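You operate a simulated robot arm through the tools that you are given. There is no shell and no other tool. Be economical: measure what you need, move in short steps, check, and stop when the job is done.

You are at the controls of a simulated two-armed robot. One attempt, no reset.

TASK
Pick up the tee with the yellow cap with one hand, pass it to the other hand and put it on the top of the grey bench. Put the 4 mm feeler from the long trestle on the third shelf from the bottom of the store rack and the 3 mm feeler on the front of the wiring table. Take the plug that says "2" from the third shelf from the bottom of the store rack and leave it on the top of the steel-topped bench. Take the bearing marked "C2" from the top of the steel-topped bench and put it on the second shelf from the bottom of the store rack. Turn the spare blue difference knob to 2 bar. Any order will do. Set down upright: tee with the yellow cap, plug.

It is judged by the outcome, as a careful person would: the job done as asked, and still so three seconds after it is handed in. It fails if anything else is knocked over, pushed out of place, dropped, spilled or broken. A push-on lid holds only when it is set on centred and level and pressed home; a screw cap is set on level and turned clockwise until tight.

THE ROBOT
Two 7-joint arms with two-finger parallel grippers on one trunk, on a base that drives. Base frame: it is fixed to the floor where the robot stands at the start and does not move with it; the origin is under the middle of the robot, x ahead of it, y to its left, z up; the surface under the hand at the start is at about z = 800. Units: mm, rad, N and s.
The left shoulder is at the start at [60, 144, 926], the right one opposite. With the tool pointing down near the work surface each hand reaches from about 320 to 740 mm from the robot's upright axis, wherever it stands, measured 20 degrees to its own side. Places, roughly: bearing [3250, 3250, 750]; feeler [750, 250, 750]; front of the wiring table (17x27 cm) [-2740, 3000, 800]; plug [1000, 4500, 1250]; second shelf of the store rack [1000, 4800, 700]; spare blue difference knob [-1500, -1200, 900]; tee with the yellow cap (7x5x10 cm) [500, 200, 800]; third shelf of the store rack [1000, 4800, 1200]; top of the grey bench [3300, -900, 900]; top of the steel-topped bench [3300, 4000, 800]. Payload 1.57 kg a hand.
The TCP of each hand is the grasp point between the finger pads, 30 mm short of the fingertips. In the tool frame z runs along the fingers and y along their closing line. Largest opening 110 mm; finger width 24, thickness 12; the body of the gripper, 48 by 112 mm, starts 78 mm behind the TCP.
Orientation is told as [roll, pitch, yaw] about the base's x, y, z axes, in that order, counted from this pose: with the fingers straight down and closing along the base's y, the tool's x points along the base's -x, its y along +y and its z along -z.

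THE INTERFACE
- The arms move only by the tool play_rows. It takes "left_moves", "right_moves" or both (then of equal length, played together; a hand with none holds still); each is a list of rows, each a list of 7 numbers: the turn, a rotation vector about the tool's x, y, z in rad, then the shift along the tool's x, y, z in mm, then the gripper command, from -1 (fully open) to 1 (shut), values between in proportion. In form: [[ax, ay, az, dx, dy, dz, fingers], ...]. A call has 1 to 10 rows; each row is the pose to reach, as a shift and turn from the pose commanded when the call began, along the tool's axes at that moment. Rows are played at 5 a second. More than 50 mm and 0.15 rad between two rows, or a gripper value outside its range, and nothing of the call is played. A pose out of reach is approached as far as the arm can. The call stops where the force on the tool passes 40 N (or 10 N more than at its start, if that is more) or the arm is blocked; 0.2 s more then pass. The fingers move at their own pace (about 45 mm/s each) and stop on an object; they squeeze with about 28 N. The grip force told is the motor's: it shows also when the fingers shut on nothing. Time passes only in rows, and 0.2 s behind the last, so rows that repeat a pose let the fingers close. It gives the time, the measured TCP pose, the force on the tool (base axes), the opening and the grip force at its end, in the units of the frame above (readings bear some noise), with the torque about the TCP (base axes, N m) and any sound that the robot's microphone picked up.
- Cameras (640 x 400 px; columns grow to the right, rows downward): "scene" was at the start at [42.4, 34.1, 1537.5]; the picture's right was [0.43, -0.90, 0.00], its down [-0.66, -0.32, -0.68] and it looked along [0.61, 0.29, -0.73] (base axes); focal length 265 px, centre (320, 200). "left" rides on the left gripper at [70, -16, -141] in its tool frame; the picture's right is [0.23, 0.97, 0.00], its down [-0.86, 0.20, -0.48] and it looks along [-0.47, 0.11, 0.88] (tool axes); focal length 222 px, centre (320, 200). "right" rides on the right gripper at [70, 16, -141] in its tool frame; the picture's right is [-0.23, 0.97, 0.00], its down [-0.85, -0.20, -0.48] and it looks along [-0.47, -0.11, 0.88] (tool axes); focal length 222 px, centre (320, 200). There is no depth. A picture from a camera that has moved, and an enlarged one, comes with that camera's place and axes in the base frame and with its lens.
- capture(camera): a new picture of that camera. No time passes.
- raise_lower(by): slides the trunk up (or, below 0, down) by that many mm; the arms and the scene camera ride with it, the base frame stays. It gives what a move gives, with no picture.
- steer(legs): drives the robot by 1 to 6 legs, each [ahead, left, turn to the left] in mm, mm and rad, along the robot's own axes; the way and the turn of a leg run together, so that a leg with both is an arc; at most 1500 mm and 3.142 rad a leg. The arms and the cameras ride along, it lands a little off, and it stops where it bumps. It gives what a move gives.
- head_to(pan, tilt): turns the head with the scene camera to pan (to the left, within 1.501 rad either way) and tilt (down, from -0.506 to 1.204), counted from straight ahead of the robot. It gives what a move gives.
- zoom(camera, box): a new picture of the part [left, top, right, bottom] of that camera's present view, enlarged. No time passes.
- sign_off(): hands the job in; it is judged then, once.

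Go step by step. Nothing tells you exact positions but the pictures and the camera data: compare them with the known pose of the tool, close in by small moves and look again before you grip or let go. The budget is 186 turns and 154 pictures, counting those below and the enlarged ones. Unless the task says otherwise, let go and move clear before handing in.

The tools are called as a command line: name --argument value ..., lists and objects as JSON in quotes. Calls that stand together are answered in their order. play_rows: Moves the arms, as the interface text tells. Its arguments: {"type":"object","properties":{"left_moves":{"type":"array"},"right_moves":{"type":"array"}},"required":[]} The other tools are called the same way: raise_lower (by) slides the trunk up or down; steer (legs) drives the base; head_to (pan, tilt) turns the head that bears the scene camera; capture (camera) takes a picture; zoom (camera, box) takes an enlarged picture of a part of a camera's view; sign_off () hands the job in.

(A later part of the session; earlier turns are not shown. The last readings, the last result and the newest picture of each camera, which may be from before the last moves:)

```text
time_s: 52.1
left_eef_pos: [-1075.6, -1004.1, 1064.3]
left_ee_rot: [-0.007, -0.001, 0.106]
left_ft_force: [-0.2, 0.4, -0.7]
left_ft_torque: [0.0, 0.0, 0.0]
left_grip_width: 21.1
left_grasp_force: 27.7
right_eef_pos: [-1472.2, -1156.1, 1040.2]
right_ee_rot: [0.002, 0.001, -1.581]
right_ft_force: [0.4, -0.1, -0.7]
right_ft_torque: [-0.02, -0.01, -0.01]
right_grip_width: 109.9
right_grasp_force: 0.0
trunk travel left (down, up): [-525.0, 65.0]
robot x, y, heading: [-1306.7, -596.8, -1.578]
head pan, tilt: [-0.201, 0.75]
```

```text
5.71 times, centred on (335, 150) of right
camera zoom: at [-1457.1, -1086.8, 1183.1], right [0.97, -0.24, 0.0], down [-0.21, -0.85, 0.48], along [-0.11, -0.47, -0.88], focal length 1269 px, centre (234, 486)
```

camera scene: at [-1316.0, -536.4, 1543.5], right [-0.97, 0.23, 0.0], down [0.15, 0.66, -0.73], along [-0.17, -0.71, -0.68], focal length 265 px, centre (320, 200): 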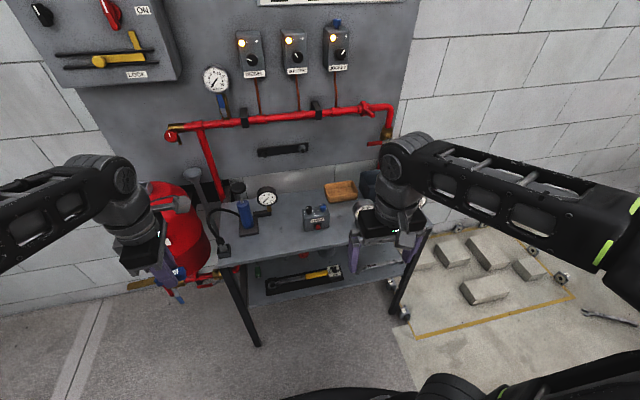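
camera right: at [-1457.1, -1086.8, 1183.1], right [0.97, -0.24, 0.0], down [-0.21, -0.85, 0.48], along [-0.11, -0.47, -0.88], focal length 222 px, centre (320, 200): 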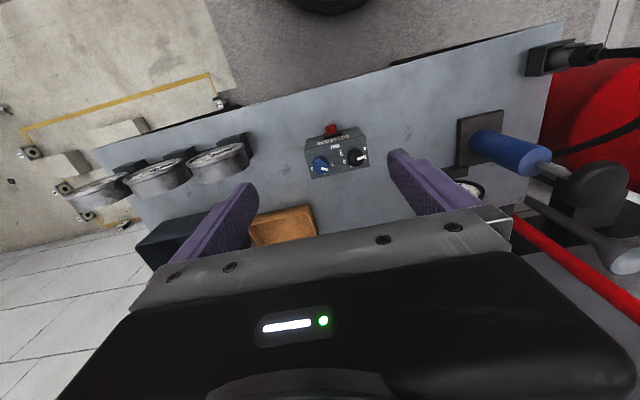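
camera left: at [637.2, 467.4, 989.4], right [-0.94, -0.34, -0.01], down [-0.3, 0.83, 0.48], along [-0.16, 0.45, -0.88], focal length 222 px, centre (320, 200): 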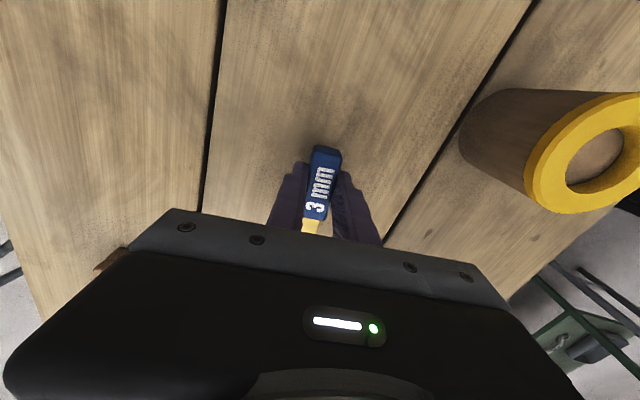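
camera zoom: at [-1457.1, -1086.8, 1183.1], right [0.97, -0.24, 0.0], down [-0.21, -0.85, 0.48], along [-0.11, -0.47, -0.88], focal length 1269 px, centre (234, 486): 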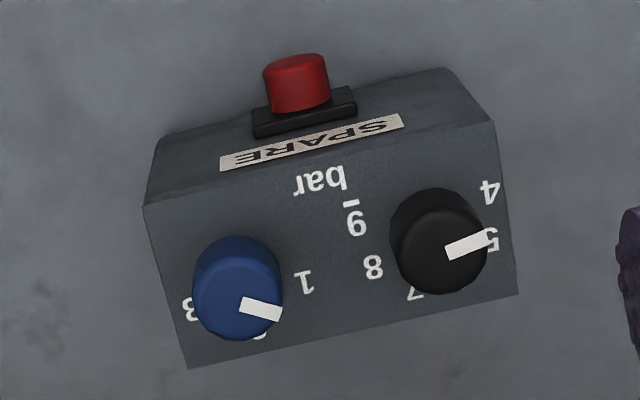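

The scale has 1 left, 2 at the back and 3 right; the pointer is ~60° counter-clockwise of 2. I pre-turn the hand about 1 rad and come over the knob.

play_rows --right_moves '[[0, 0, -0.15, -8, -2, 0, -0.5], [0, 0, -0.3, -16, -4, 0, 0], [0, 0, -0.45, -24, -6, 10, 0.1], [0, 0, -0.6, -32, -8, 25, 0.1], [0, 0, -0.75, -40, -10, 40, 0.1], [0, 0, -0.9, -40, -10, 55, 0.1], [0, 0, -1.05, -40, -10, 70, 0.1], [0, 0, -1.05, -40, -10, 80, 0.1]]'

zoom --camera "right" --box '[200, 80, 440, 230]'

zoom --camera "scene" --box '[270, 170, 390, 245]'

```text
time_s: 53.9
left_eef_pos: [-1074.8, -1005.3, 1065.0]
left_ee_rot: [-0.008, -0.001, 0.104]
left_ft_force: [-0.2, 0.6, 0.0]
left_ft_torque: [-0.01, 0.0, 0.0]
left_grip_width: 20.9
left_grasp_force: 27.8
right_eef_pos: [-1482.6, -1196.1, 961.0]
right_ee_rot: [-0.001, -0.002, -0.529]
right_ft_force: [-0.4, -0.8, -0.2]
right_ft_torque: [0.01, 0.01, 0.03]
right_grip_width: 49.5
right_grasp_force: 0.1
trunk travel left (down, up): [-525.0, 65.0]
robot x, y, heading: [-1299.3, -594.7, -1.579]
head pan, tilt: [-0.201, 0.75]
```

```text
2.67 times, centred on (320, 155) of right
camera zoom: at [-1536.5, -1146.7, 1103.9], right [0.69, 0.72, 0.0], down [0.64, -0.6, 0.48], along [0.35, -0.33, -0.88], focal length 592 px, centre (320, 320)
```

zoom: 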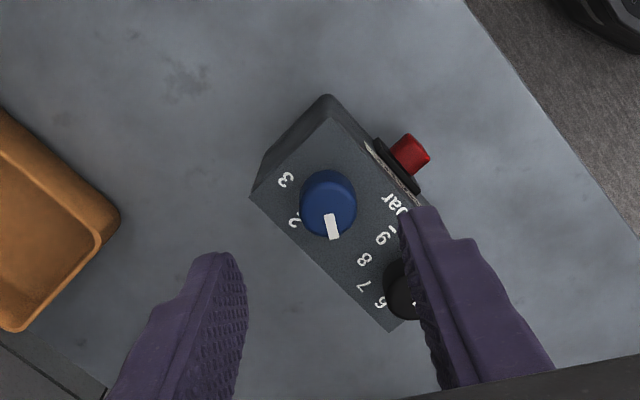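

```text
5.33 times, centred on (330, 208) of scene
camera zoom: at [-1317.0, -647.7, 1543.5], right [-0.98, 0.21, 0.0], down [0.14, 0.67, -0.73], along [-0.15, -0.72, -0.68], focal length 1414 px, centre (267, 160)
```

zoom: 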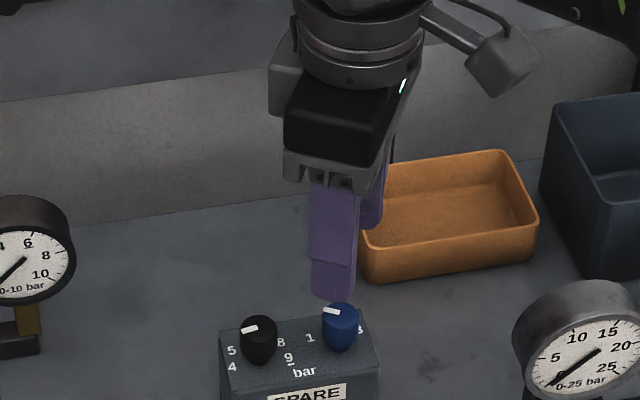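

The hand is centred over the knob. I descend around it and close.

play_rows --right_moves '[[0, 0, 0, 0, 0, 25, 0.1], [0, 0, 0, 0, 0, 45, 0.1], [0, 0, 0, 0, 0, 55, 0.1], [0, 0, 0, 0, 0, 62, 0.1], [0, 0, 0, 0, 0, 62, 0.1]]'

zoom --camera "right" --box '[200, 80, 440, 230]'

zoom --camera "scene" --box '[270, 180, 390, 255]'

```text
time_s: 55.1
left_eef_pos: [-1075.1, -1004.9, 1063.7]
left_ee_rot: [-0.008, -0.001, 0.104]
left_ft_force: [-0.2, 0.1, -0.4]
left_ft_torque: [-0.02, -0.01, -0.02]
left_grip_width: 21.2
left_grasp_force: 28.1
right_eef_pos: [-1483.0, -1196.5, 899.8]
right_ee_rot: [-0.002, 0.0, -0.532]
right_ft_force: [0.4, -1.0, -0.7]
right_ft_torque: [0.02, 0.0, -0.01]
right_grip_width: 49.3
right_grasp_force: 0.0
trunk travel left (down, up): [-525.0, 65.0]
robot x, y, heading: [-1300.3, -597.1, -1.576]
head pan, tilt: [-0.201, 0.75]
```

```text
2.67 times, centred on (320, 155) of right
camera zoom: at [-1537.0, -1148.0, 1041.0], right [0.69, 0.72, 0.0], down [0.63, -0.61, 0.48], along [0.35, -0.33, -0.88], focal length 592 px, centre (320, 320)
```

zoom: 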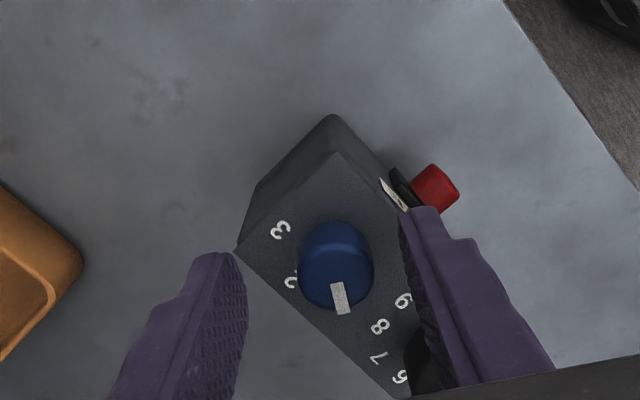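

```text
5.33 times, centred on (330, 218) of scene
camera zoom: at [-1317.0, -647.7, 1543.5], right [-0.98, 0.21, 0.0], down [0.14, 0.67, -0.73], along [-0.15, -0.72, -0.68], focal length 1414 px, centre (267, 107)
```

zoom: 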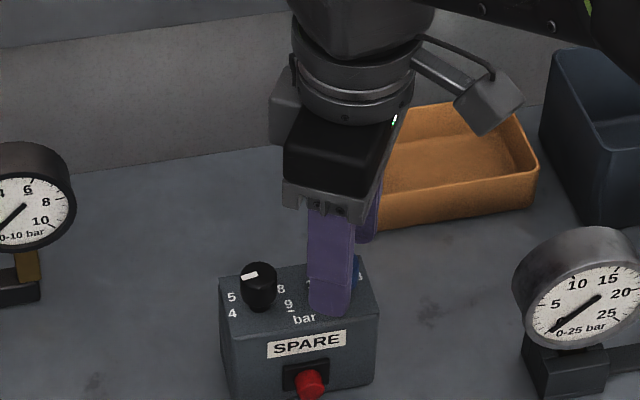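

Knob sits ~4 mm off centre; I correct and close.

play_rows --right_moves '[[0, 0, 0, 2.2, 2.8, 2, 0.1], [0, 0, 0, 2.2, 2.8, 2, 0.3], [0, 0, 0, 2.2, 2.8, 2, 0.5], [0, 0, 0, 2.2, 2.8, 2, 0.8], [0, 0, 0, 2.2, 2.8, 2, 1], [0, 0, 0, 2.2, 2.8, 2, 1]]'

zoom --camera "right" --box '[200, 80, 440, 230]'

```text
time_s: 56.5
left_eef_pos: [-1074.0, -1004.1, 1064.6]
left_ee_rot: [-0.006, 0.001, 0.105]
left_ft_force: [0.0, 0.0, -1.1]
left_ft_torque: [0.01, 0.03, -0.02]
left_grip_width: 20.9
left_grasp_force: 28.8
right_eef_pos: [-1483.6, -1194.0, 896.9]
right_ee_rot: [0.002, -0.002, -0.532]
right_ft_force: [0.1, 2.1, 0.0]
right_ft_torque: [0.01, -0.12, 0.03]
right_grip_width: 21.5
right_grasp_force: 27.8
trunk travel left (down, up): [-525.0, 65.0]
robot x, y, heading: [-1299.2, -595.3, -1.583]
head pan, tilt: [-0.201, 0.75]
```

```text
2.67 times, centred on (320, 155) of right
camera zoom: at [-1537.6, -1144.3, 1039.1], right [0.69, 0.72, 0.0], down [0.63, -0.61, 0.48], along [0.35, -0.33, -0.88], focal length 592 px, centre (320, 320)
```

zoom: 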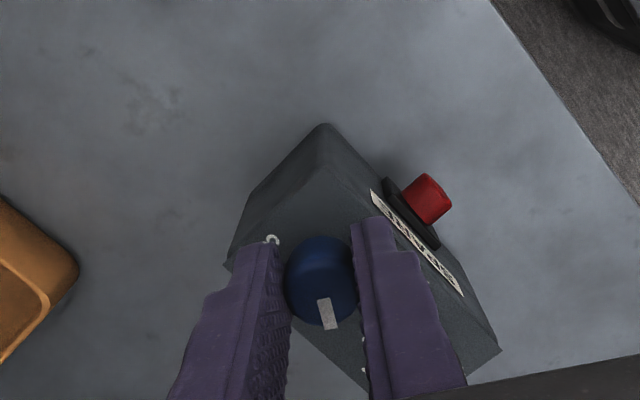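

Gripped (21.5 mm). I turn clockwise about 0.9 rad and check.

play_rows --right_moves '[[0, 0, 0.12, 0, 0, 0, 1], [0, 0, 0.24, 0, 0, 0, 1], [0, 0, 0.36, 0, 0, 0, 1], [0, 0, 0.48, 0, 0, 0, 1], [0, 0, 0.6, 0, 0, 0, 1], [0, 0, 0.72, 0, 0, 0, 1], [0, 0, 0.82, 0, 0, 0, 1], [0, 0, 0.9, 0, 0, 0, 1]]'

zoom --camera "right" --box '[200, 80, 440, 230]'

zoom --camera "scene" --box '[290, 190, 370, 240]'

```text
time_s: 58.3
left_eef_pos: [-1075.1, -1005.9, 1066.3]
left_ee_rot: [-0.007, 0.0, 0.106]
left_ft_force: [-0.1, 0.3, -0.5]
left_ft_torque: [0.0, 0.03, 0.02]
left_grip_width: 21.0
left_grasp_force: 27.6
right_eef_pos: [-1484.3, -1193.4, 898.0]
right_ee_rot: [0.002, -0.001, -1.433]
right_ft_force: [0.1, 0.9, -0.6]
right_ft_torque: [0.06, 0.06, 0.06]
right_grip_width: 21.8
right_grasp_force: 28.6
trunk travel left (down, up): [-525.0, 65.0]
robot x, y, heading: [-1299.2, -596.0, -1.579]
head pan, tilt: [-0.201, 0.75]
```

```text
2.67 times, centred on (320, 155) of right
camera zoom: at [-1478.7, -1122.1, 1039.5], right [1.0, -0.09, 0.0], down [-0.08, -0.87, 0.48], along [-0.04, -0.48, -0.88], focal length 592 px, centre (320, 320)
```

zoom: 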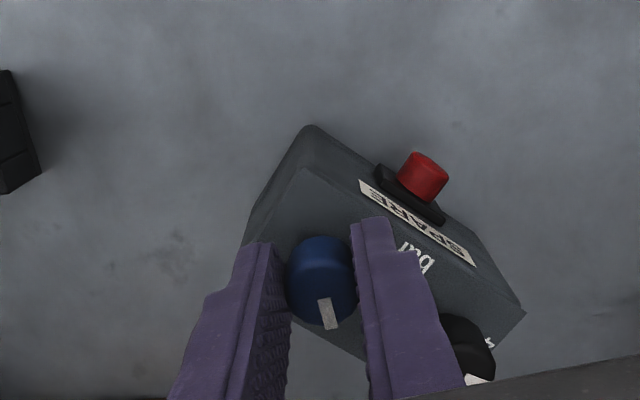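

```text
8.00 times, centred on (330, 215) of scene
camera zoom: at [-1317.0, -648.1, 1543.5], right [-0.98, 0.21, 0.0], down [0.14, 0.67, -0.73], along [-0.15, -0.72, -0.68], focal length 2120 px, centre (240, 80)
```

zoom: 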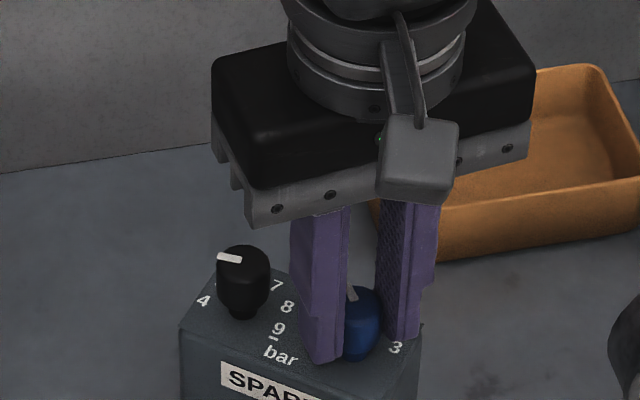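

The box turned along with the knob (it is loose). I turn it back first, and then will press down while turning so that the box stays.

play_rows --right_moves '[[0, 0, -0.1, 0, 0, 0, 1], [0, 0, -0.2, 0, 0, 0, 1], [0, 0, -0.3, 0, 0, 0, 1], [0, 0, -0.4, 0, 0, 0, 1], [0, 0, -0.5, 0, 0, 0, 1], [0, 0, -0.6, 0, 0, 0, 1], [0, 0, -0.7, 0, 0, 0, 1], [0, 0, -0.7, 0, 0, 0, 1]]'

zoom --camera "right" --box '[200, 80, 440, 230]'

zoom --camera "scene" --box '[290, 190, 370, 240]'

```text
time_s: 60.1
left_eef_pos: [-1074.8, -1004.1, 1064.6]
left_ee_rot: [-0.007, 0.0, 0.105]
left_ft_force: [-0.9, 0.2, -0.9]
left_ft_torque: [0.02, -0.02, 0.01]
left_grip_width: 21.4
left_grasp_force: 27.5
right_eef_pos: [-1483.8, -1193.7, 897.5]
right_ee_rot: [-0.001, 0.0, -0.73]
right_ft_force: [0.2, -0.7, -0.1]
right_ft_torque: [0.03, 0.07, 0.0]
right_grip_width: 21.6
right_grasp_force: 27.8
trunk travel left (down, up): [-525.0, 65.0]
robot x, y, heading: [-1300.2, -596.7, -1.577]
head pan, tilt: [-0.201, 0.75]
```

```text
2.67 times, centred on (320, 155) of right
camera zoom: at [-1526.6, -1135.4, 1039.6], right [0.82, 0.57, 0.0], down [0.5, -0.72, 0.48], along [0.27, -0.39, -0.88], focal length 592 px, centre (320, 320)
```

zoom: 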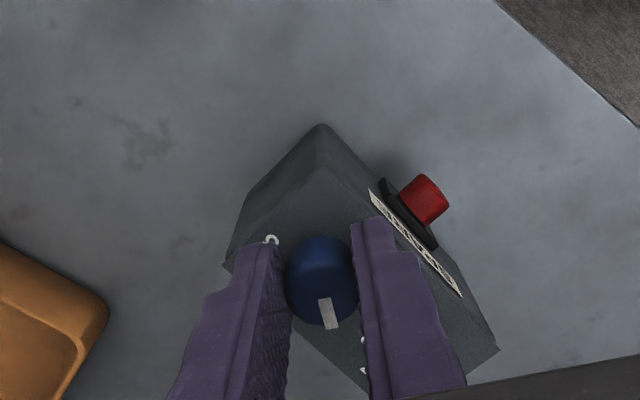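

```text
8.00 times, centred on (330, 215) of scene
camera zoom: at [-1317.1, -648.0, 1543.5], right [-0.98, 0.21, 0.0], down [0.14, 0.67, -0.73], along [-0.15, -0.72, -0.68], focal length 2120 px, centre (240, 80)
```

zoom: 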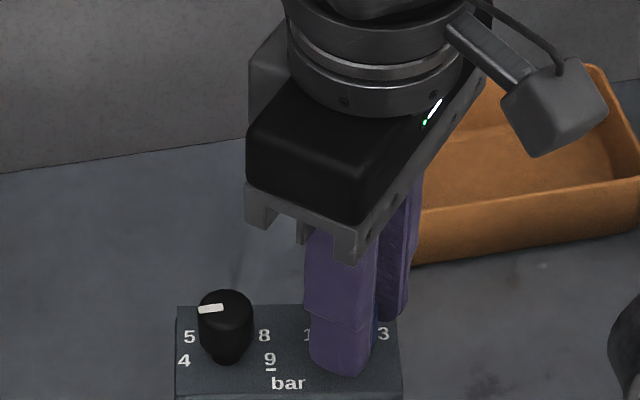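

The box followed back, which suggests that the knob moves if turned slowly (damped). I finish straightening the box, then press lightly and turn slowly.

play_rows --right_moves '[[0, 0, -0.14, 0, 0, 0, 1], [0, 0, -0.21, 0, 0, 0, 1], [0, 0, -0.21, 0, 0, 2, 1], [0, 0, -0.21, 0, 0, 3, 1], [0, 0, -0.18, 0, 0, 3, 1], [0, 0, -0.15, 0, 0, 3, 1], [0, 0, -0.12, 0, 0, 3, 1], [0, 0, -0.09, 0, 0, 3, 1], [0, 0, -0.06, 0, 0, 3, 1], [0, 0, -0.03, 0, 0, 3, 1]]'

zoom --camera "right" --box '[200, 80, 440, 230]'

zoom --camera "scene" --box '[290, 190, 370, 240]'

```text
time_s: 62.3
left_eef_pos: [-1074.1, -1003.7, 1066.5]
left_ee_rot: [-0.007, -0.001, 0.103]
left_ft_force: [-0.6, 0.0, -0.7]
left_ft_torque: [-0.01, -0.01, 0.0]
left_grip_width: 21.1
left_grasp_force: 28.0
right_eef_pos: [-1483.2, -1193.3, 894.7]
right_ee_rot: [-0.002, -0.003, -0.702]
right_ft_force: [-5.2, -7.4, 21.2]
right_ft_torque: [-0.3, 0.04, -0.04]
right_grip_width: 21.8
right_grasp_force: 28.6
trunk travel left (down, up): [-525.0, 65.0]
robot x, y, heading: [-1297.9, -599.5, -1.579]
head pan, tilt: [-0.201, 0.75]
```

```text
2.67 times, centred on (320, 155) of right
camera zoom: at [-1527.9, -1135.0, 1037.0], right [0.8, 0.6, 0.0], down [0.52, -0.7, 0.48], along [0.29, -0.39, -0.88], focal length 592 px, centre (320, 320)
```

zoom: 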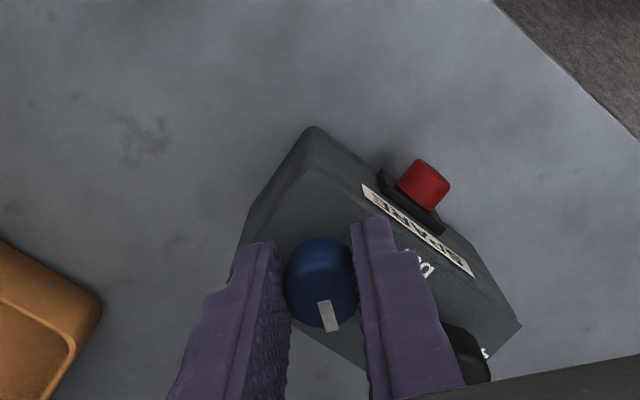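

```text
8.00 times, centred on (330, 215) of scene
camera zoom: at [-1317.1, -646.5, 1543.6], right [-0.98, 0.21, 0.0], down [0.14, 0.67, -0.73], along [-0.15, -0.72, -0.68], focal length 2120 px, centre (240, 80)
```

zoom: 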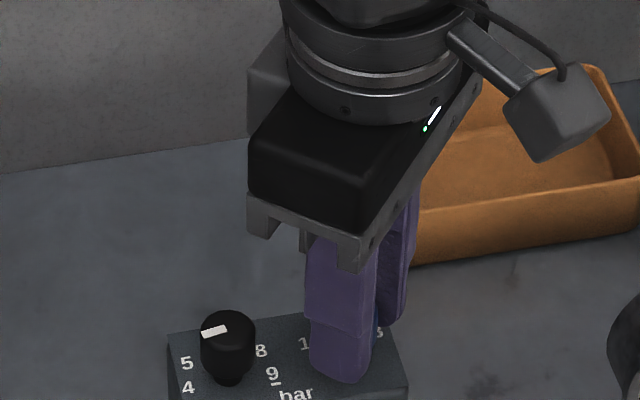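

Pressing works: the box kept its place while the knob moved. I continue the slow turn under pressure.

play_rows --right_moves '[[0, 0, 0.03, 0, 0, 0, 1], [0, 0, 0.06, 0, 0, 0, 1], [0, 0, 0.09, 0, 0, 0, 1], [0, 0, 0.12, 0, 0, 0, 1], [0, 0, 0.15, 0, 0, 0, 1], [0, 0, 0.18, 0, 0, 0, 1], [0, 0, 0.21, 0, 0, 0, 1], [0, 0, 0.24, 0, 0, 0, 1], [0, 0, 0.27, 0, 0, 0, 1], [0, 0, 0.3, 0, 0, 0, 1]]'

zoom --camera "right" --box '[200, 80, 440, 230]'

zoom --camera "scene" --box '[290, 190, 370, 240]'

```text
time_s: 64.5
left_eef_pos: [-1074.4, -1003.7, 1064.6]
left_ee_rot: [-0.007, -0.002, 0.105]
left_ft_force: [-1.1, 0.3, 0.2]
left_ft_torque: [0.01, -0.01, 0.0]
left_grip_width: 20.9
left_grasp_force: 28.5
right_eef_pos: [-1482.2, -1192.5, 894.5]
right_ee_rot: [0.001, 0.002, -1.003]
right_ft_force: [2.9, 2.0, 7.9]
right_ft_torque: [0.07, -0.12, 0.03]
right_grip_width: 21.8
right_grasp_force: 28.3
trunk travel left (down, up): [-525.0, 65.0]
robot x, y, heading: [-1300.0, -594.9, -1.582]
head pan, tilt: [-0.201, 0.75]
```

```text
2.67 times, centred on (320, 155) of right
camera zoom: at [-1508.2, -1125.1, 1036.9], right [0.94, 0.33, 0.0], down [0.29, -0.83, 0.48], along [0.16, -0.45, -0.88], focal length 592 px, centre (320, 320)
```

zoom: 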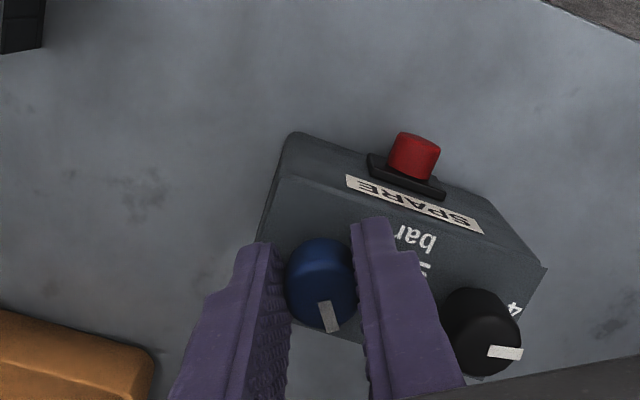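

```text
8.00 times, centred on (330, 215) of scene
camera zoom: at [-1316.4, -646.4, 1543.5], right [-0.98, 0.21, 0.0], down [0.14, 0.67, -0.73], along [-0.15, -0.72, -0.68], focal length 2120 px, centre (240, 80)
```

zoom: 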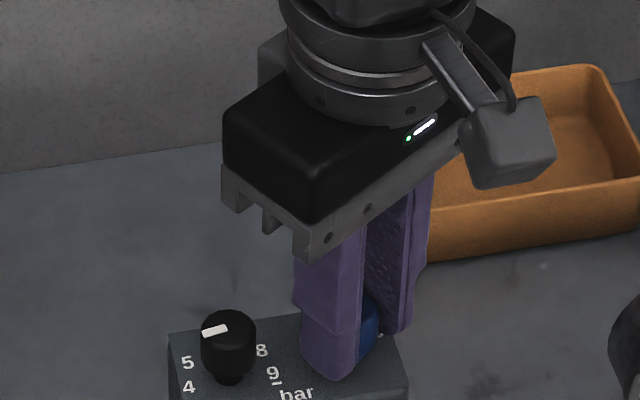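

The box stays put. I keep turning.

play_rows --right_moves '[[0, 0, 0.03, 0, 0, 1, 1], [0, 0, 0.06, 0, 0, 1, 1], [0, 0, 0.09, 0, 0, 1, 1], [0, 0, 0.12, 0, 0, 1, 1], [0, 0, 0.15, 0, 0, 1, 1], [0, 0, 0.18, 0, 0, 1, 1], [0, 0, 0.21, 0, 0, 1, 1], [0, 0, 0.24, 0, 0, 1, 1], [0, 0, 0.27, 0, 0, 1, 1], [0, 0, 0.3, 0, 0, 1, 1]]'

play_rows --right_moves '[[0, 0, 0.03, 0, 0, 1, 1], [0, 0, 0.06, 0, 0, 1, 1], [0, 0, 0.09, 0, 0, 1, 1], [0, 0, 0.12, 0, 0, 1, 1], [0, 0, 0.15, 0, 0, 1, 1], [0, 0, 0.18, 0, 0, 1, 1], [0, 0, 0.21, 0, 0, 1, 1], [0, 0, 0.21, 0, 0, -2, 1]]'

zoom --camera "right" --box '[200, 80, 440, 230]'

zoom --camera "scene" --box '[290, 190, 370, 240]'

```text
time_s: 66.7
left_eef_pos: [-1073.6, -1003.6, 1065.1]
left_ee_rot: [-0.007, 0.0, 0.105]
left_ft_force: [0.8, 0.0, -0.1]
left_ft_torque: [-0.05, 0.0, 0.0]
left_grip_width: 20.9
left_grasp_force: 28.6
right_eef_pos: [-1481.0, -1193.0, 894.8]
right_ee_rot: [0.0, -0.002, -1.305]
right_ft_force: [5.0, 1.8, 14.4]
right_ft_torque: [0.06, -0.17, -0.02]
right_grip_width: 21.7
right_grasp_force: 28.0
trunk travel left (down, up): [-525.0, 65.0]
robot x, y, heading: [-1300.3, -596.2, -1.576]
head pan, tilt: [-0.201, 0.75]
```

```text
time_s: 68.5
left_eef_pos: [-1074.6, -1003.2, 1064.4]
left_ee_rot: [-0.008, 0.0, 0.105]
left_ft_force: [-0.1, 0.7, -1.1]
left_ft_torque: [0.0, -0.04, -0.03]
left_grip_width: 21.2
left_grasp_force: 27.9
right_eef_pos: [-1485.3, -1191.6, 893.6]
right_ee_rot: [-0.002, 0.003, -1.516]
right_ft_force: [2.1, 1.9, 7.1]
right_ft_torque: [-0.13, -0.11, 0.03]
right_grip_width: 21.8
right_grasp_force: 28.6
trunk travel left (down, up): [-525.0, 65.0]
robot x, y, heading: [-1300.4, -595.9, -1.584]
head pan, tilt: [-0.201, 0.75]
```

```text
2.67 times, centred on (320, 155) of right
camera zoom: at [-1473.9, -1121.6, 1036.4], right [0.98, -0.17, 0.0], down [-0.15, -0.87, 0.48], along [-0.08, -0.47, -0.88], focal length 592 px, centre (320, 320)
```

zoom: 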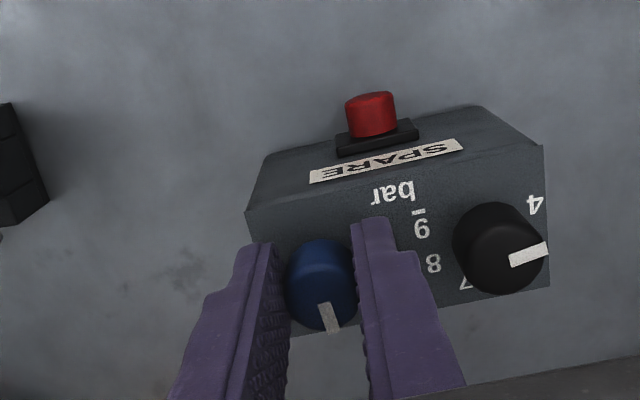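

```text
8.00 times, centred on (330, 215) of scene
camera zoom: at [-1316.6, -646.6, 1543.3], right [-0.98, 0.21, 0.0], down [0.14, 0.67, -0.73], along [-0.15, -0.72, -0.68], focal length 2120 px, centre (240, 80)
```

zoom: 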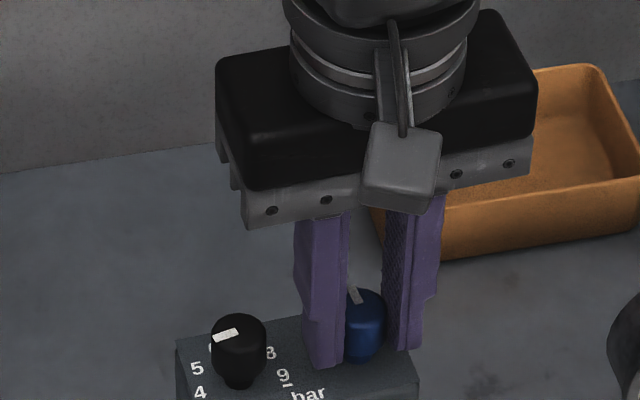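

Pointer is near 2 now. I release gently and rise to read it.

play_rows --right_moves '[[0, 0, 0, 0, 0, -1, 0.8], [0, 0, 0, 0, 0, -1, 0.45], [0, 0, 0, 0, 0, -1, 0.35], [0, 0, 0, 0, 0, -30, 0.35], [0, 0, 0, 0, 0, -60, 0.35], [0, 0, 0, 0, 0, -100, 0.35]]'

zoom --camera "right" --box '[270, 100, 390, 200]'

zoom --camera "scene" --box '[290, 190, 370, 250]'

```text
time_s: 69.9
left_eef_pos: [-1074.2, -1004.6, 1064.6]
left_ee_rot: [-0.008, 0.001, 0.104]
left_ft_force: [-0.6, 0.7, -0.3]
left_ft_torque: [-0.02, -0.01, 0.02]
left_grip_width: 20.7
left_grasp_force: 28.5
right_eef_pos: [-1483.6, -1192.0, 998.0]
right_ee_rot: [0.0, -0.002, -1.512]
right_ft_force: [-0.6, 0.5, 0.0]
right_ft_torque: [-0.01, -0.01, -0.02]
right_grip_width: 35.7
right_grasp_force: 0.1
trunk travel left (down, up): [-525.0, 65.0]
robot x, y, heading: [-1301.0, -594.3, -1.583]
head pan, tilt: [-0.201, 0.75]
```

```text
4.00 times, centred on (330, 150) of right
camera zoom: at [-1473.4, -1122.7, 1139.7], right [0.99, -0.17, 0.0], down [-0.15, -0.86, 0.48], along [-0.08, -0.47, -0.88], focal length 888 px, centre (280, 400)
```

zoom: 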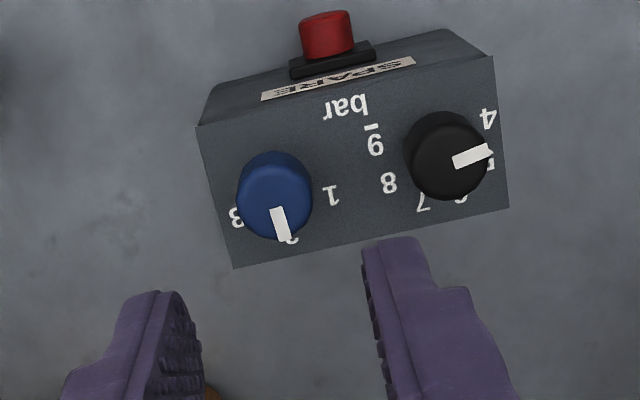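

```text
6.67 times, centred on (330, 220) of scene
camera zoom: at [-1316.9, -647.1, 1543.5], right [-0.98, 0.21, 0.0], down [0.14, 0.67, -0.73], along [-0.15, -0.72, -0.68], focal length 1767 px, centre (253, 67)
```

zoom: 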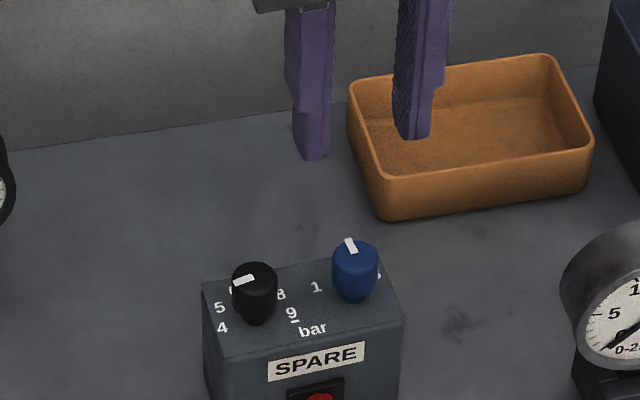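

Pointer is about 5° short of 2. I grip again and add 0.1 rad.

play_rows --right_moves '[[0, 0, 0, 0, 0, 40, 0.35], [0, 0, 0, 0, 0, 75, 0.35], [0, 0, 0, 0, 0, 100, 0.35], [0, 0, 0, 0, 0, 100, 0.6], [0, 0, 0, 0, 0, 100, 1], [0, 0, 0, 0, 0, 104, 1], [0, 0, 0.03, 0, 0, 104, 1], [0, 0, 0.06, 0, 0, 104, 1], [0, 0, 0.09, 0, 0, 104, 1], [0, 0, 0.105, 0, 0, 104, 1]]'

play_rows --right_moves '[[0, 0, 0, 0, 0, -3, 1], [0, 0, 0, 0, 0, -3, 0.5], [0, 0, 0, 0, 0, -3, 0.35], [0, 0, 0, 0, 0, -35, 0.35], [0, 0, 0, 0, 0, -70, 0.35], [0, 0, 0, 0, 0, -110, 0.35]]'

zoom --camera "right" --box '[270, 100, 390, 200]'

zoom --camera "scene" --box '[310, 205, 360, 240]'

```text
time_s: 72.1
left_eef_pos: [-1074.3, -1003.0, 1064.6]
left_ee_rot: [-0.01, -0.001, 0.105]
left_ft_force: [0.5, 0.1, 0.0]
left_ft_torque: [0.0, -0.03, 0.03]
left_grip_width: 21.0
left_grasp_force: 27.6
right_eef_pos: [-1483.5, -1193.6, 894.1]
right_ee_rot: [0.003, -0.007, -1.621]
right_ft_force: [-7.4, -5.5, 25.0]
right_ft_torque: [-0.28, 0.22, -0.02]
right_grip_width: 21.9
right_grasp_force: 28.0
trunk travel left (down, up): [-525.0, 65.0]
robot x, y, heading: [-1302.8, -600.0, -1.583]
head pan, tilt: [-0.201, 0.75]
```

```text
time_s: 73.5
left_eef_pos: [-1074.3, -1004.3, 1065.4]
left_ee_rot: [-0.007, -0.001, 0.104]
left_ft_force: [0.0, -0.1, -1.0]
left_ft_torque: [0.0, 0.03, 0.01]
left_grip_width: 21.3
left_grasp_force: 28.2
right_eef_pos: [-1485.9, -1192.1, 1002.5]
right_ee_rot: [0.001, 0.0, -1.62]
right_ft_force: [-0.5, -0.6, 0.6]
right_ft_torque: [0.0, 0.06, 0.03]
right_grip_width: 35.9
right_grasp_force: 0.0
trunk travel left (down, up): [-525.0, 65.0]
robot x, y, heading: [-1302.1, -596.8, -1.577]
head pan, tilt: [-0.201, 0.75]
```

```text
4.00 times, centred on (330, 150) of right
camera zoom: at [-1468.0, -1123.4, 1144.3], right [0.96, -0.27, 0.0], down [-0.24, -0.84, 0.48], along [-0.13, -0.46, -0.88], focal length 888 px, centre (280, 400)
```

zoom: 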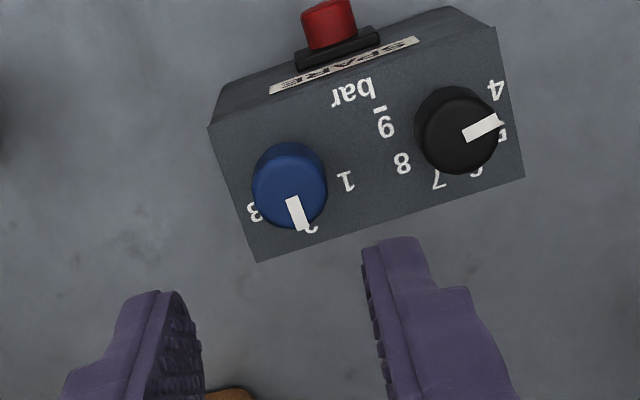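

```text
11.43 times, centred on (335, 222) of scene
camera zoom: at [-1316.9, -647.1, 1543.5], right [-0.98, 0.21, 0.0], down [0.14, 0.67, -0.73], along [-0.15, -0.72, -0.68], focal length 3029 px, centre (149, -57)
```

zoom: 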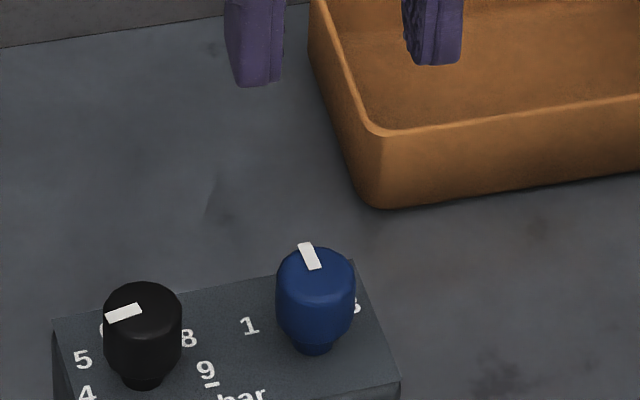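

The knob reads 2. I withdraw the right hand and drive clear, turning to face +y toward the wiring table.

play_rows --right_moves '[[0, 0, 0, 0, 0, -40, 0.35], [0, 0, 0, 0, 0, -80, 0], [0, 0, 0, 45, 0, -90, -0.5], [0, 0, 0, 90, 0, -90, -1], [0, 0, 0, 135, 0, -90, -1], [0, 0, 0, 180, 0, -90, -1], [0, 0, 0, 220, 20, -90, -1]]'

steer --legs '[[-150, -600, 0], [0, 0, 1.5708], [0, 0, 1.5708]]'

head_to --pan 0.25 --tilt 0.3

capture --camera "scene"

```text
time_s: 75.1
left_eef_pos: [-1073.9, -1004.1, 1064.4]
left_ee_rot: [-0.009, -0.002, 0.107]
left_ft_force: [0.5, 0.6, -1.0]
left_ft_torque: [0.02, -0.02, 0.0]
left_grip_width: 21.1
left_grasp_force: 28.4
right_eef_pos: [-1454.6, -972.2, 1092.4]
right_ee_rot: [-0.001, -0.003, -1.619]
right_ft_force: [-0.5, -0.6, 0.1]
right_ft_torque: [-0.02, 0.01, 0.04]
right_grip_width: 110.0
right_grasp_force: 0.1
right hand out of reach, approached as far as the arm can: row 2, 3
trunk travel left (down, up): [-525.0, 65.0]
robot x, y, heading: [-1299.5, -596.1, -1.578]
head pan, tilt: [-0.201, 0.75]
```

```text
time_s: 86.2
left_eef_pos: [-2112.0, -31.0, 1065.5]
left_ee_rot: [-0.006, -0.001, -3.045]
left_ft_force: [0.2, 0.7, -0.6]
left_ft_torque: [-0.03, 0.01, -0.02]
left_grip_width: 21.1
left_grasp_force: 28.0
right_eef_pos: [-1732.9, -65.9, 1092.6]
right_ee_rot: [0.002, 0.0, 1.519]
right_ft_force: [0.4, 0.7, 0.8]
right_ft_torque: [-0.02, 0.0, -0.01]
right_grip_width: 110.0
right_grasp_force: 0.0
trunk travel left (down, up): [-525.0, 65.0]
robot x, y, heading: [-1890.5, -440.0, 1.558]
head pan, tilt: [-0.201, 0.75]
```

```text
time_s: 87.1
left_eef_pos: [-2112.0, -34.3, 1067.1]
left_ee_rot: [-0.008, 0.0, -3.043]
left_ft_force: [0.6, 0.5, -1.2]
left_ft_torque: [0.05, -0.02, 0.0]
left_grip_width: 21.0
left_grasp_force: 28.0
right_eef_pos: [-1733.3, -69.5, 1094.2]
right_ee_rot: [0.002, -0.004, 1.52]
right_ft_force: [-0.7, 0.2, -0.4]
right_ft_torque: [0.02, 0.02, -0.04]
right_grip_width: 110.1
right_grasp_force: 0.0
trunk travel left (down, up): [-525.0, 65.0]
robot x, y, heading: [-1890.8, -445.1, 1.557]
head pan, tilt: [0.25, 0.3]
```

```text
101 pictures are left
camera scene: at [-1909.5, -374.7, 1584.2], right [0.97, 0.23, 0.0], down [0.07, -0.29, -0.95], along [-0.22, 0.93, -0.3], focal length 265 px, centre (320, 200)
```

scene: 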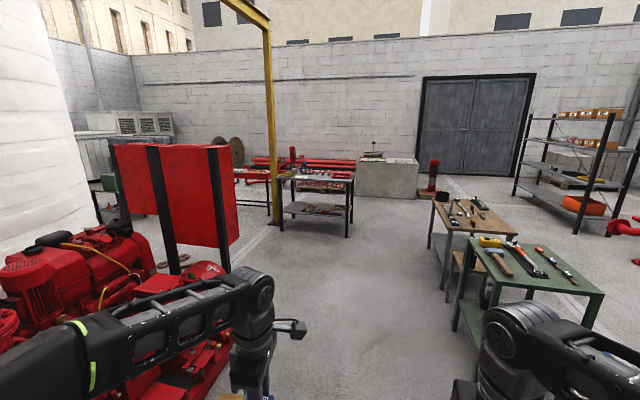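

The wiring table is straight ahead-left, near (-2740,3000). I drive toward it.

steer --legs '[[1220, 335, 0], [1180, 335, 0.014]]'

head_to --pan 0.15 --tilt 0.55

capture --camera "scene"

```text
time_s: 99.3
left_eef_pos: [-2805.3, 2360.8, 1066.4]
left_ee_rot: [-0.009, 0.0, -3.013]
left_ft_force: [0.3, 0.4, -1.4]
left_ft_torque: [0.0, -0.05, 0.04]
left_grip_width: 21.2
left_grasp_force: 28.0
right_eef_pos: [-2425.6, 2338.0, 1092.8]
right_ee_rot: [0.002, -0.002, 1.548]
right_ft_force: [0.0, -0.7, 0.4]
right_ft_torque: [-0.02, 0.02, 0.0]
right_grip_width: 109.8
right_grasp_force: 0.1
trunk travel left (down, up): [-525.0, 65.0]
robot x, y, heading: [-2568.1, 1963.6, 1.589]
head pan, tilt: [0.25, 0.3]
```

```text
time_s: 100.1
left_eef_pos: [-2805.5, 2361.7, 1066.5]
left_ee_rot: [-0.01, 0.001, -3.014]
left_ft_force: [0.0, 0.4, 0.2]
left_ft_torque: [0.02, -0.02, 0.03]
left_grip_width: 21.1
left_grasp_force: 28.0
right_eef_pos: [-2426.0, 2337.8, 1093.0]
right_ee_rot: [0.002, -0.006, 1.549]
right_ft_force: [-0.9, 0.6, 0.3]
right_ft_torque: [-0.01, 0.02, -0.01]
right_grip_width: 110.0
right_grasp_force: 0.0
trunk travel left (down, up): [-525.0, 65.0]
robot x, y, heading: [-2570.5, 1958.2, 1.587]
head pan, tilt: [0.15, 0.55]
```

```text
100 pictures are left
camera scene: at [-2583.6, 2020.0, 1561.0], right [0.99, 0.16, 0.0], down [0.09, -0.51, -0.85], along [-0.14, 0.84, -0.52], focal length 265 px, centre (320, 200)
```

scene: 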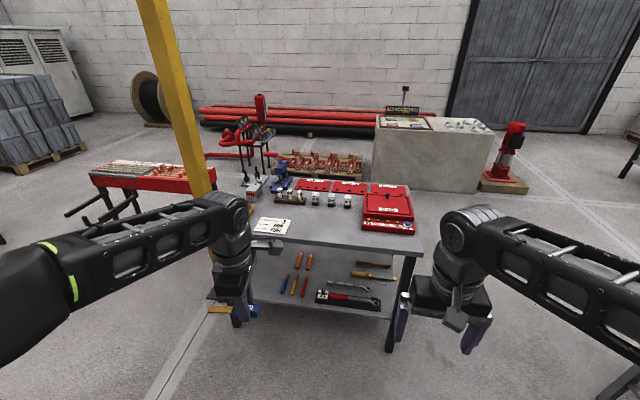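

The clear front area of the wiring table is at about (-2740,2985). I drive 460 mm closer.

steer --legs '[[460, 0, -0.016]]'

capture --camera "left"

```text
time_s: 102.9
left_eef_pos: [-2795.3, 2837.5, 1065.7]
left_ee_rot: [-0.01, 0.002, -3.045]
left_ft_force: [0.1, 0.3, -0.4]
left_ft_torque: [-0.05, -0.04, 0.01]
left_grip_width: 21.2
left_grasp_force: 28.1
right_eef_pos: [-2414.4, 2803.8, 1092.4]
right_ee_rot: [0.003, -0.004, 1.519]
right_ft_force: [1.0, 0.8, -0.5]
right_ft_torque: [-0.03, -0.02, 0.0]
right_grip_width: 110.1
right_grasp_force: 0.2
trunk travel left (down, up): [-525.0, 65.0]
robot x, y, heading: [-2572.5, 2428.6, 1.563]
head pan, tilt: [0.15, 0.55]
```

```text
99 pictures are left
camera left: at [-2725.8, 2860.4, 1207.4], right [0.32, -0.95, -0.01], down [-0.83, -0.29, 0.48], along [-0.45, -0.15, -0.88], focal length 222 px, centre (320, 200)
```

left: 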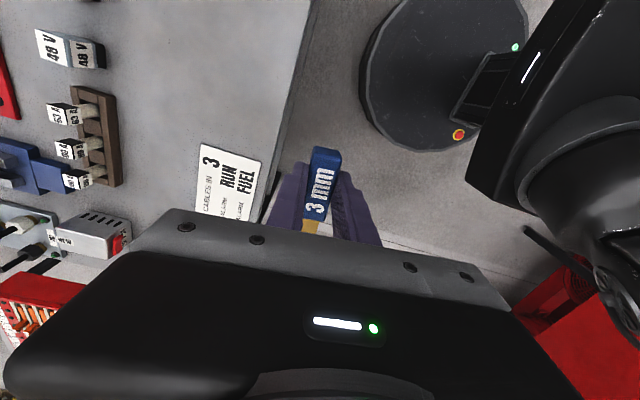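

The clear spot behind the front edge (y≈2905) lies at (-2715,2990). I move the feeler over it and lower.

play_rows --left_moves '[[0, 0, 0, 23, -35, 0, 1], [0, 0, 0, 47, -71, 0, 1], [0, 0, 0, 70, -107, 10, 1], [0, 0, 0, 94, -143, 30, 1], [0, 0, 0, 94, -143, 70, 1], [0, 0, 0, 94, -143, 110, 1], [0, 0, 0, 94, -143, 150, 1], [0, 0, 0, 94, -143, 180, 1], [0, 0, 0, 94, -143, 200, 1], [0, 0, 0, 94, -143, 215, 1]]'

capture --camera "left"

```text
time_s: 105.1
left_eef_pos: [-2716.1, 2988.9, 853.8]
left_ee_rot: [-0.007, 0.0, -3.044]
left_ft_force: [0.5, 0.1, -0.9]
left_ft_torque: [0.02, -0.02, 0.0]
left_grip_width: 20.9
left_grasp_force: 28.3
right_eef_pos: [-2414.0, 2802.7, 1093.2]
right_ee_rot: [0.002, -0.003, 1.519]
right_ft_force: [0.1, -0.4, -0.7]
right_ft_torque: [-0.01, -0.03, -0.02]
right_grip_width: 110.1
right_grasp_force: 0.0
trunk travel left (down, up): [-525.0, 65.0]
robot x, y, heading: [-2572.4, 2431.2, 1.557]
head pan, tilt: [0.15, 0.55]
```

```text
98 pictures are left
camera left: at [-2647.7, 3012.5, 994.5], right [0.32, -0.95, -0.01], down [-0.83, -0.29, 0.48], along [-0.45, -0.15, -0.88], focal length 222 px, centre (320, 200)
```

left: 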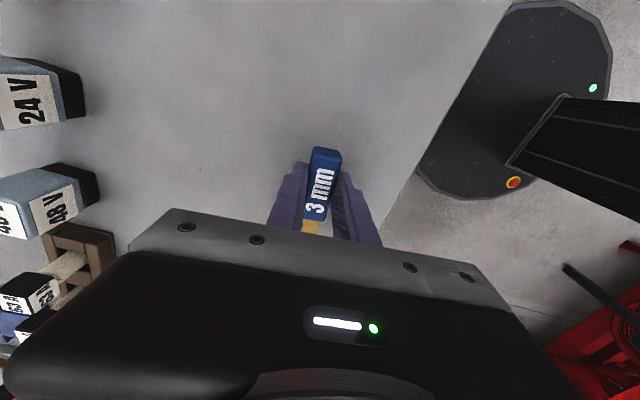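

Clear below. I lower slowly until it touches.

play_rows --left_moves '[[0, 0, 0, 0, 0, 8, 1], [0, 0, 0, 0, 0, 14, 1], [0, 0, 0, 0, 0, 18, 1], [0, 0, 0, 0, 0, 21, 1], [0, 0, 0, 0, 0, 24, 1]]'

```text
time_s: 106.3
left_eef_pos: [-2714.6, 2990.9, 830.5]
left_ee_rot: [-0.012, 0.0, -3.044]
left_ft_force: [-0.5, 0.6, 3.0]
left_ft_torque: [-0.06, 0.02, 0.01]
left_grip_width: 20.9
left_grasp_force: 27.3
right_eef_pos: [-2413.9, 2801.7, 1092.9]
right_ee_rot: [0.002, -0.005, 1.519]
right_ft_force: [0.2, 0.2, 0.1]
right_ft_torque: [-0.02, -0.01, -0.04]
right_grip_width: 110.1
right_grasp_force: 0.0
trunk travel left (down, up): [-525.0, 65.0]
robot x, y, heading: [-2567.1, 2432.8, 1.56]
head pan, tilt: [0.15, 0.55]
```

Touching (3 N). I open and rise.

play_rows --left_moves '[[0, 0, 0, 0, 0, 0, 0.7], [0, 0, 0, 0, 0, 0, 0.4], [0, 0, 0, 0, 0, 0, 0.2], [0, 0, 0, 0, 0, 0, 0.2], [0, 0, 0, 0, 0, -30, 0.2], [0, 0, 0, 0, 0, -75, 0.2], [0, 0, 0, 0, 0, -120, 0]]'

capture --camera "left"

```text
time_s: 107.9
left_eef_pos: [-2714.8, 2987.8, 951.5]
left_ee_rot: [-0.009, 0.001, -3.044]
left_ft_force: [-0.1, -0.6, -0.3]
left_ft_torque: [-0.01, -0.01, 0.01]
left_grip_width: 55.1
left_grasp_force: 0.1
right_eef_pos: [-2414.1, 2801.9, 1093.8]
right_ee_rot: [0.003, -0.005, 1.518]
right_ft_force: [0.5, 0.2, 1.4]
right_ft_torque: [0.01, -0.02, 0.0]
right_grip_width: 109.9
right_grasp_force: 0.1
trunk travel left (down, up): [-525.0, 65.0]
robot x, y, heading: [-2569.4, 2430.0, 1.554]
head pan, tilt: [0.15, 0.55]
```

```text
97 pictures are left
camera left: at [-2645.9, 3011.0, 1092.3], right [0.32, -0.95, -0.01], down [-0.83, -0.29, 0.48], along [-0.45, -0.15, -0.88], focal length 222 px, centre (320, 200)
```

left: 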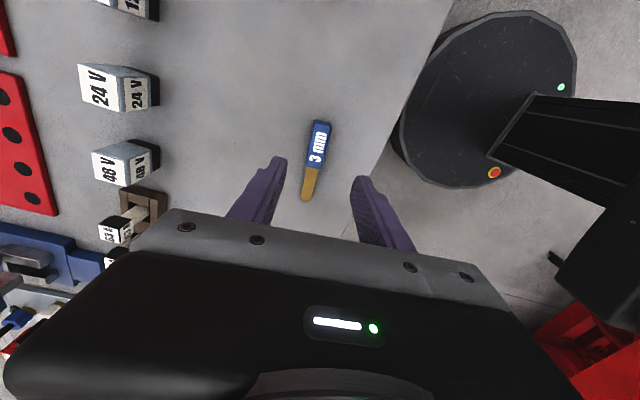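

The 3 mm feeler lies on the front of the wiring table. I retract and turn the left hand back, then drive round the north of the tables back to the trestle.

play_rows --left_moves '[[0, 0, 0.0, 0, 0, -40, 0], [0, 0, 0.15, 0, 15, -80, -0.5], [0, 0, 0.3, 0, 35, -110, -1], [0, 0, 0.45, 0, 60, -120, -1], [0, 0, 0.6, -10, 85, -130, -1], [0, 0, 0.75, -20, 110, -130, -1], [0, 0, 0.9, -30, 135, -130, -1], [0, 0, 1.05, -40, 155, -130, -1], [0, 0, 1.2, -50, 175, -130, -1], [0, 0, 1.35, -60, 190, -130, -1]]'

steer --legs '[[-200, 0, 0], [0, 0, -1.56], [850, 620, 0], [820, 300, 0], [700, -250, 0]]'

head_to --pan -0.9 --tilt 0.4

capture --camera "scene"

```text
time_s: 110.1
left_eef_pos: [-2755.1, 2791.9, 1077.2]
left_ee_rot: [-0.001, -0.011, 1.886]
left_ft_force: [-0.1, 0.1, 0.3]
left_ft_torque: [0.0, -0.02, -0.01]
left_grip_width: 109.9
left_grasp_force: 0.1
right_eef_pos: [-2414.3, 2801.5, 1092.9]
right_ee_rot: [0.002, -0.005, 1.519]
right_ft_force: [-0.5, 0.0, -0.1]
right_ft_torque: [-0.01, 0.01, 0.01]
right_grip_width: 110.1
right_grasp_force: 0.0
trunk travel left (down, up): [-525.0, 65.0]
robot x, y, heading: [-2569.1, 2433.6, 1.557]
head pan, tilt: [0.15, 0.55]
```

```text
time_s: 122.2
left_eef_pos: [-1214.9, 3101.7, 1077.4]
left_ee_rot: [-0.005, -0.009, 0.248]
left_ft_force: [-0.9, 0.1, 0.0]
left_ft_torque: [-0.06, -0.01, -0.01]
left_grip_width: 110.4
left_grasp_force: 0.2
right_eef_pos: [-1227.6, 2761.1, 1094.3]
right_ee_rot: [-0.001, -0.004, -0.122]
right_ft_force: [1.2, 0.3, 0.1]
right_ft_torque: [-0.04, -0.01, 0.04]
right_grip_width: 110.2
right_grasp_force: 0.0
trunk travel left (down, up): [-525.0, 65.0]
robot x, y, heading: [-1591.0, 2941.1, -0.086]
head pan, tilt: [0.15, 0.55]
stopped in leg 4: the robot was blocked; the commanded pose is now the measured one
```

```text
time_s: 123.5
left_eef_pos: [-1215.1, 3097.1, 1077.6]
left_ee_rot: [-0.003, -0.01, 0.25]
left_ft_force: [0.4, 0.2, 0.2]
left_ft_torque: [-0.05, 0.0, 0.0]
left_grip_width: 110.1
left_grasp_force: 0.0
right_eef_pos: [-1229.5, 2759.3, 1092.8]
right_ee_rot: [0.0, -0.006, -0.124]
right_ft_force: [0.2, 0.4, -0.5]
right_ft_torque: [-0.02, -0.03, -0.02]
right_grip_width: 110.2
right_grasp_force: 0.1
trunk travel left (down, up): [-525.0, 65.0]
robot x, y, heading: [-1592.5, 2938.4, -0.083]
head pan, tilt: [-0.901, 0.4]
```

```text
96 pictures are left
camera scene: at [-1567.2, 2865.1, 1574.6], right [-0.83, -0.55, 0.0], down [-0.22, 0.32, -0.92], along [0.51, -0.77, -0.39], focal length 265 px, centre (320, 200)
```

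scene: 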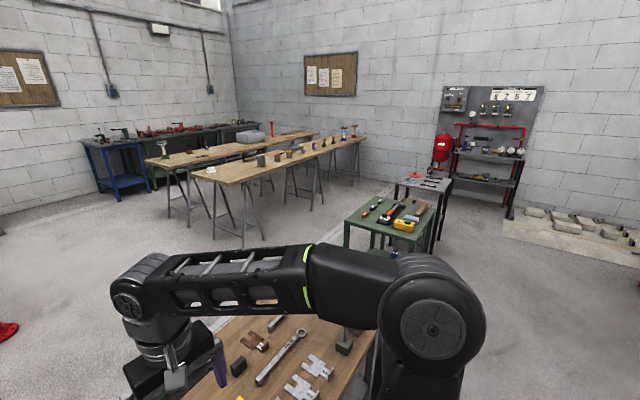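

I was blocked; the wooden bench may be nearer than I thought. I look.

capture --camera "right"

head_to --pan 0.1 --tilt 0.8

capture --camera "scene"

```text
95 pictures are left
camera right: at [-1298.6, 2783.0, 1235.1], right [0.34, 0.94, 0.0], down [0.82, -0.3, 0.48], along [0.45, -0.16, -0.88], focal length 222 px, centre (320, 200)
```

right: 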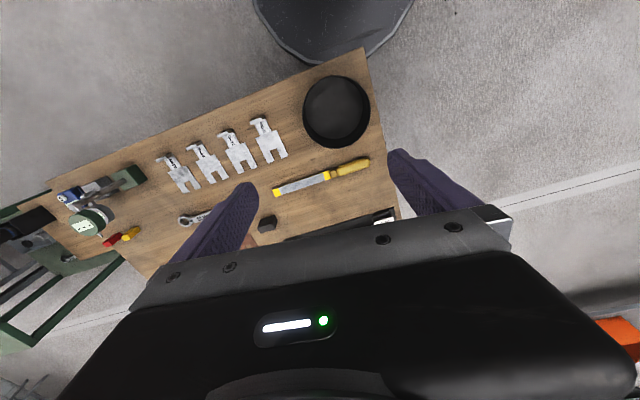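

```text
time_s: 124.7
left_eef_pos: [-1215.3, 3099.6, 1077.9]
left_ee_rot: [-0.002, -0.01, 0.25]
left_ft_force: [0.3, 0.3, 0.0]
left_ft_torque: [-0.02, -0.01, 0.01]
left_grip_width: 110.2
left_grasp_force: 0.0
right_eef_pos: [-1228.5, 2759.1, 1092.6]
right_ee_rot: [0.003, -0.004, -0.122]
right_ft_force: [-0.1, 0.7, -1.1]
right_ft_torque: [-0.01, -0.01, -0.03]
right_grip_width: 109.9
right_grasp_force: 0.0
trunk travel left (down, up): [-525.0, 65.0]
robot x, y, heading: [-1589.7, 2940.2, -0.084]
head pan, tilt: [0.099, 0.799]
```

```text
94 pictures are left
camera scene: at [-1537.8, 2943.4, 1539.5], right [0.02, -1.0, 0.0], down [-0.72, -0.01, -0.7], along [0.7, 0.01, -0.72], focal length 265 px, centre (320, 200)
```

scene: 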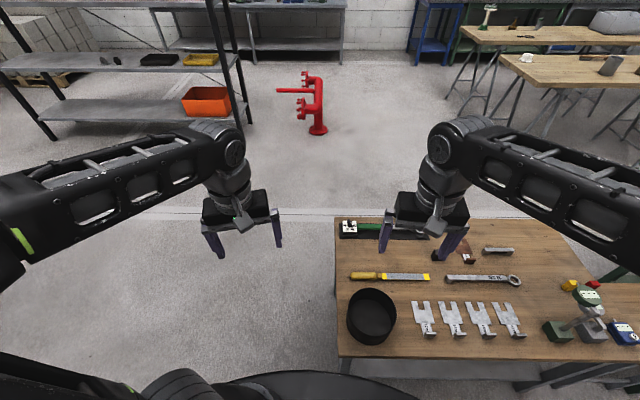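

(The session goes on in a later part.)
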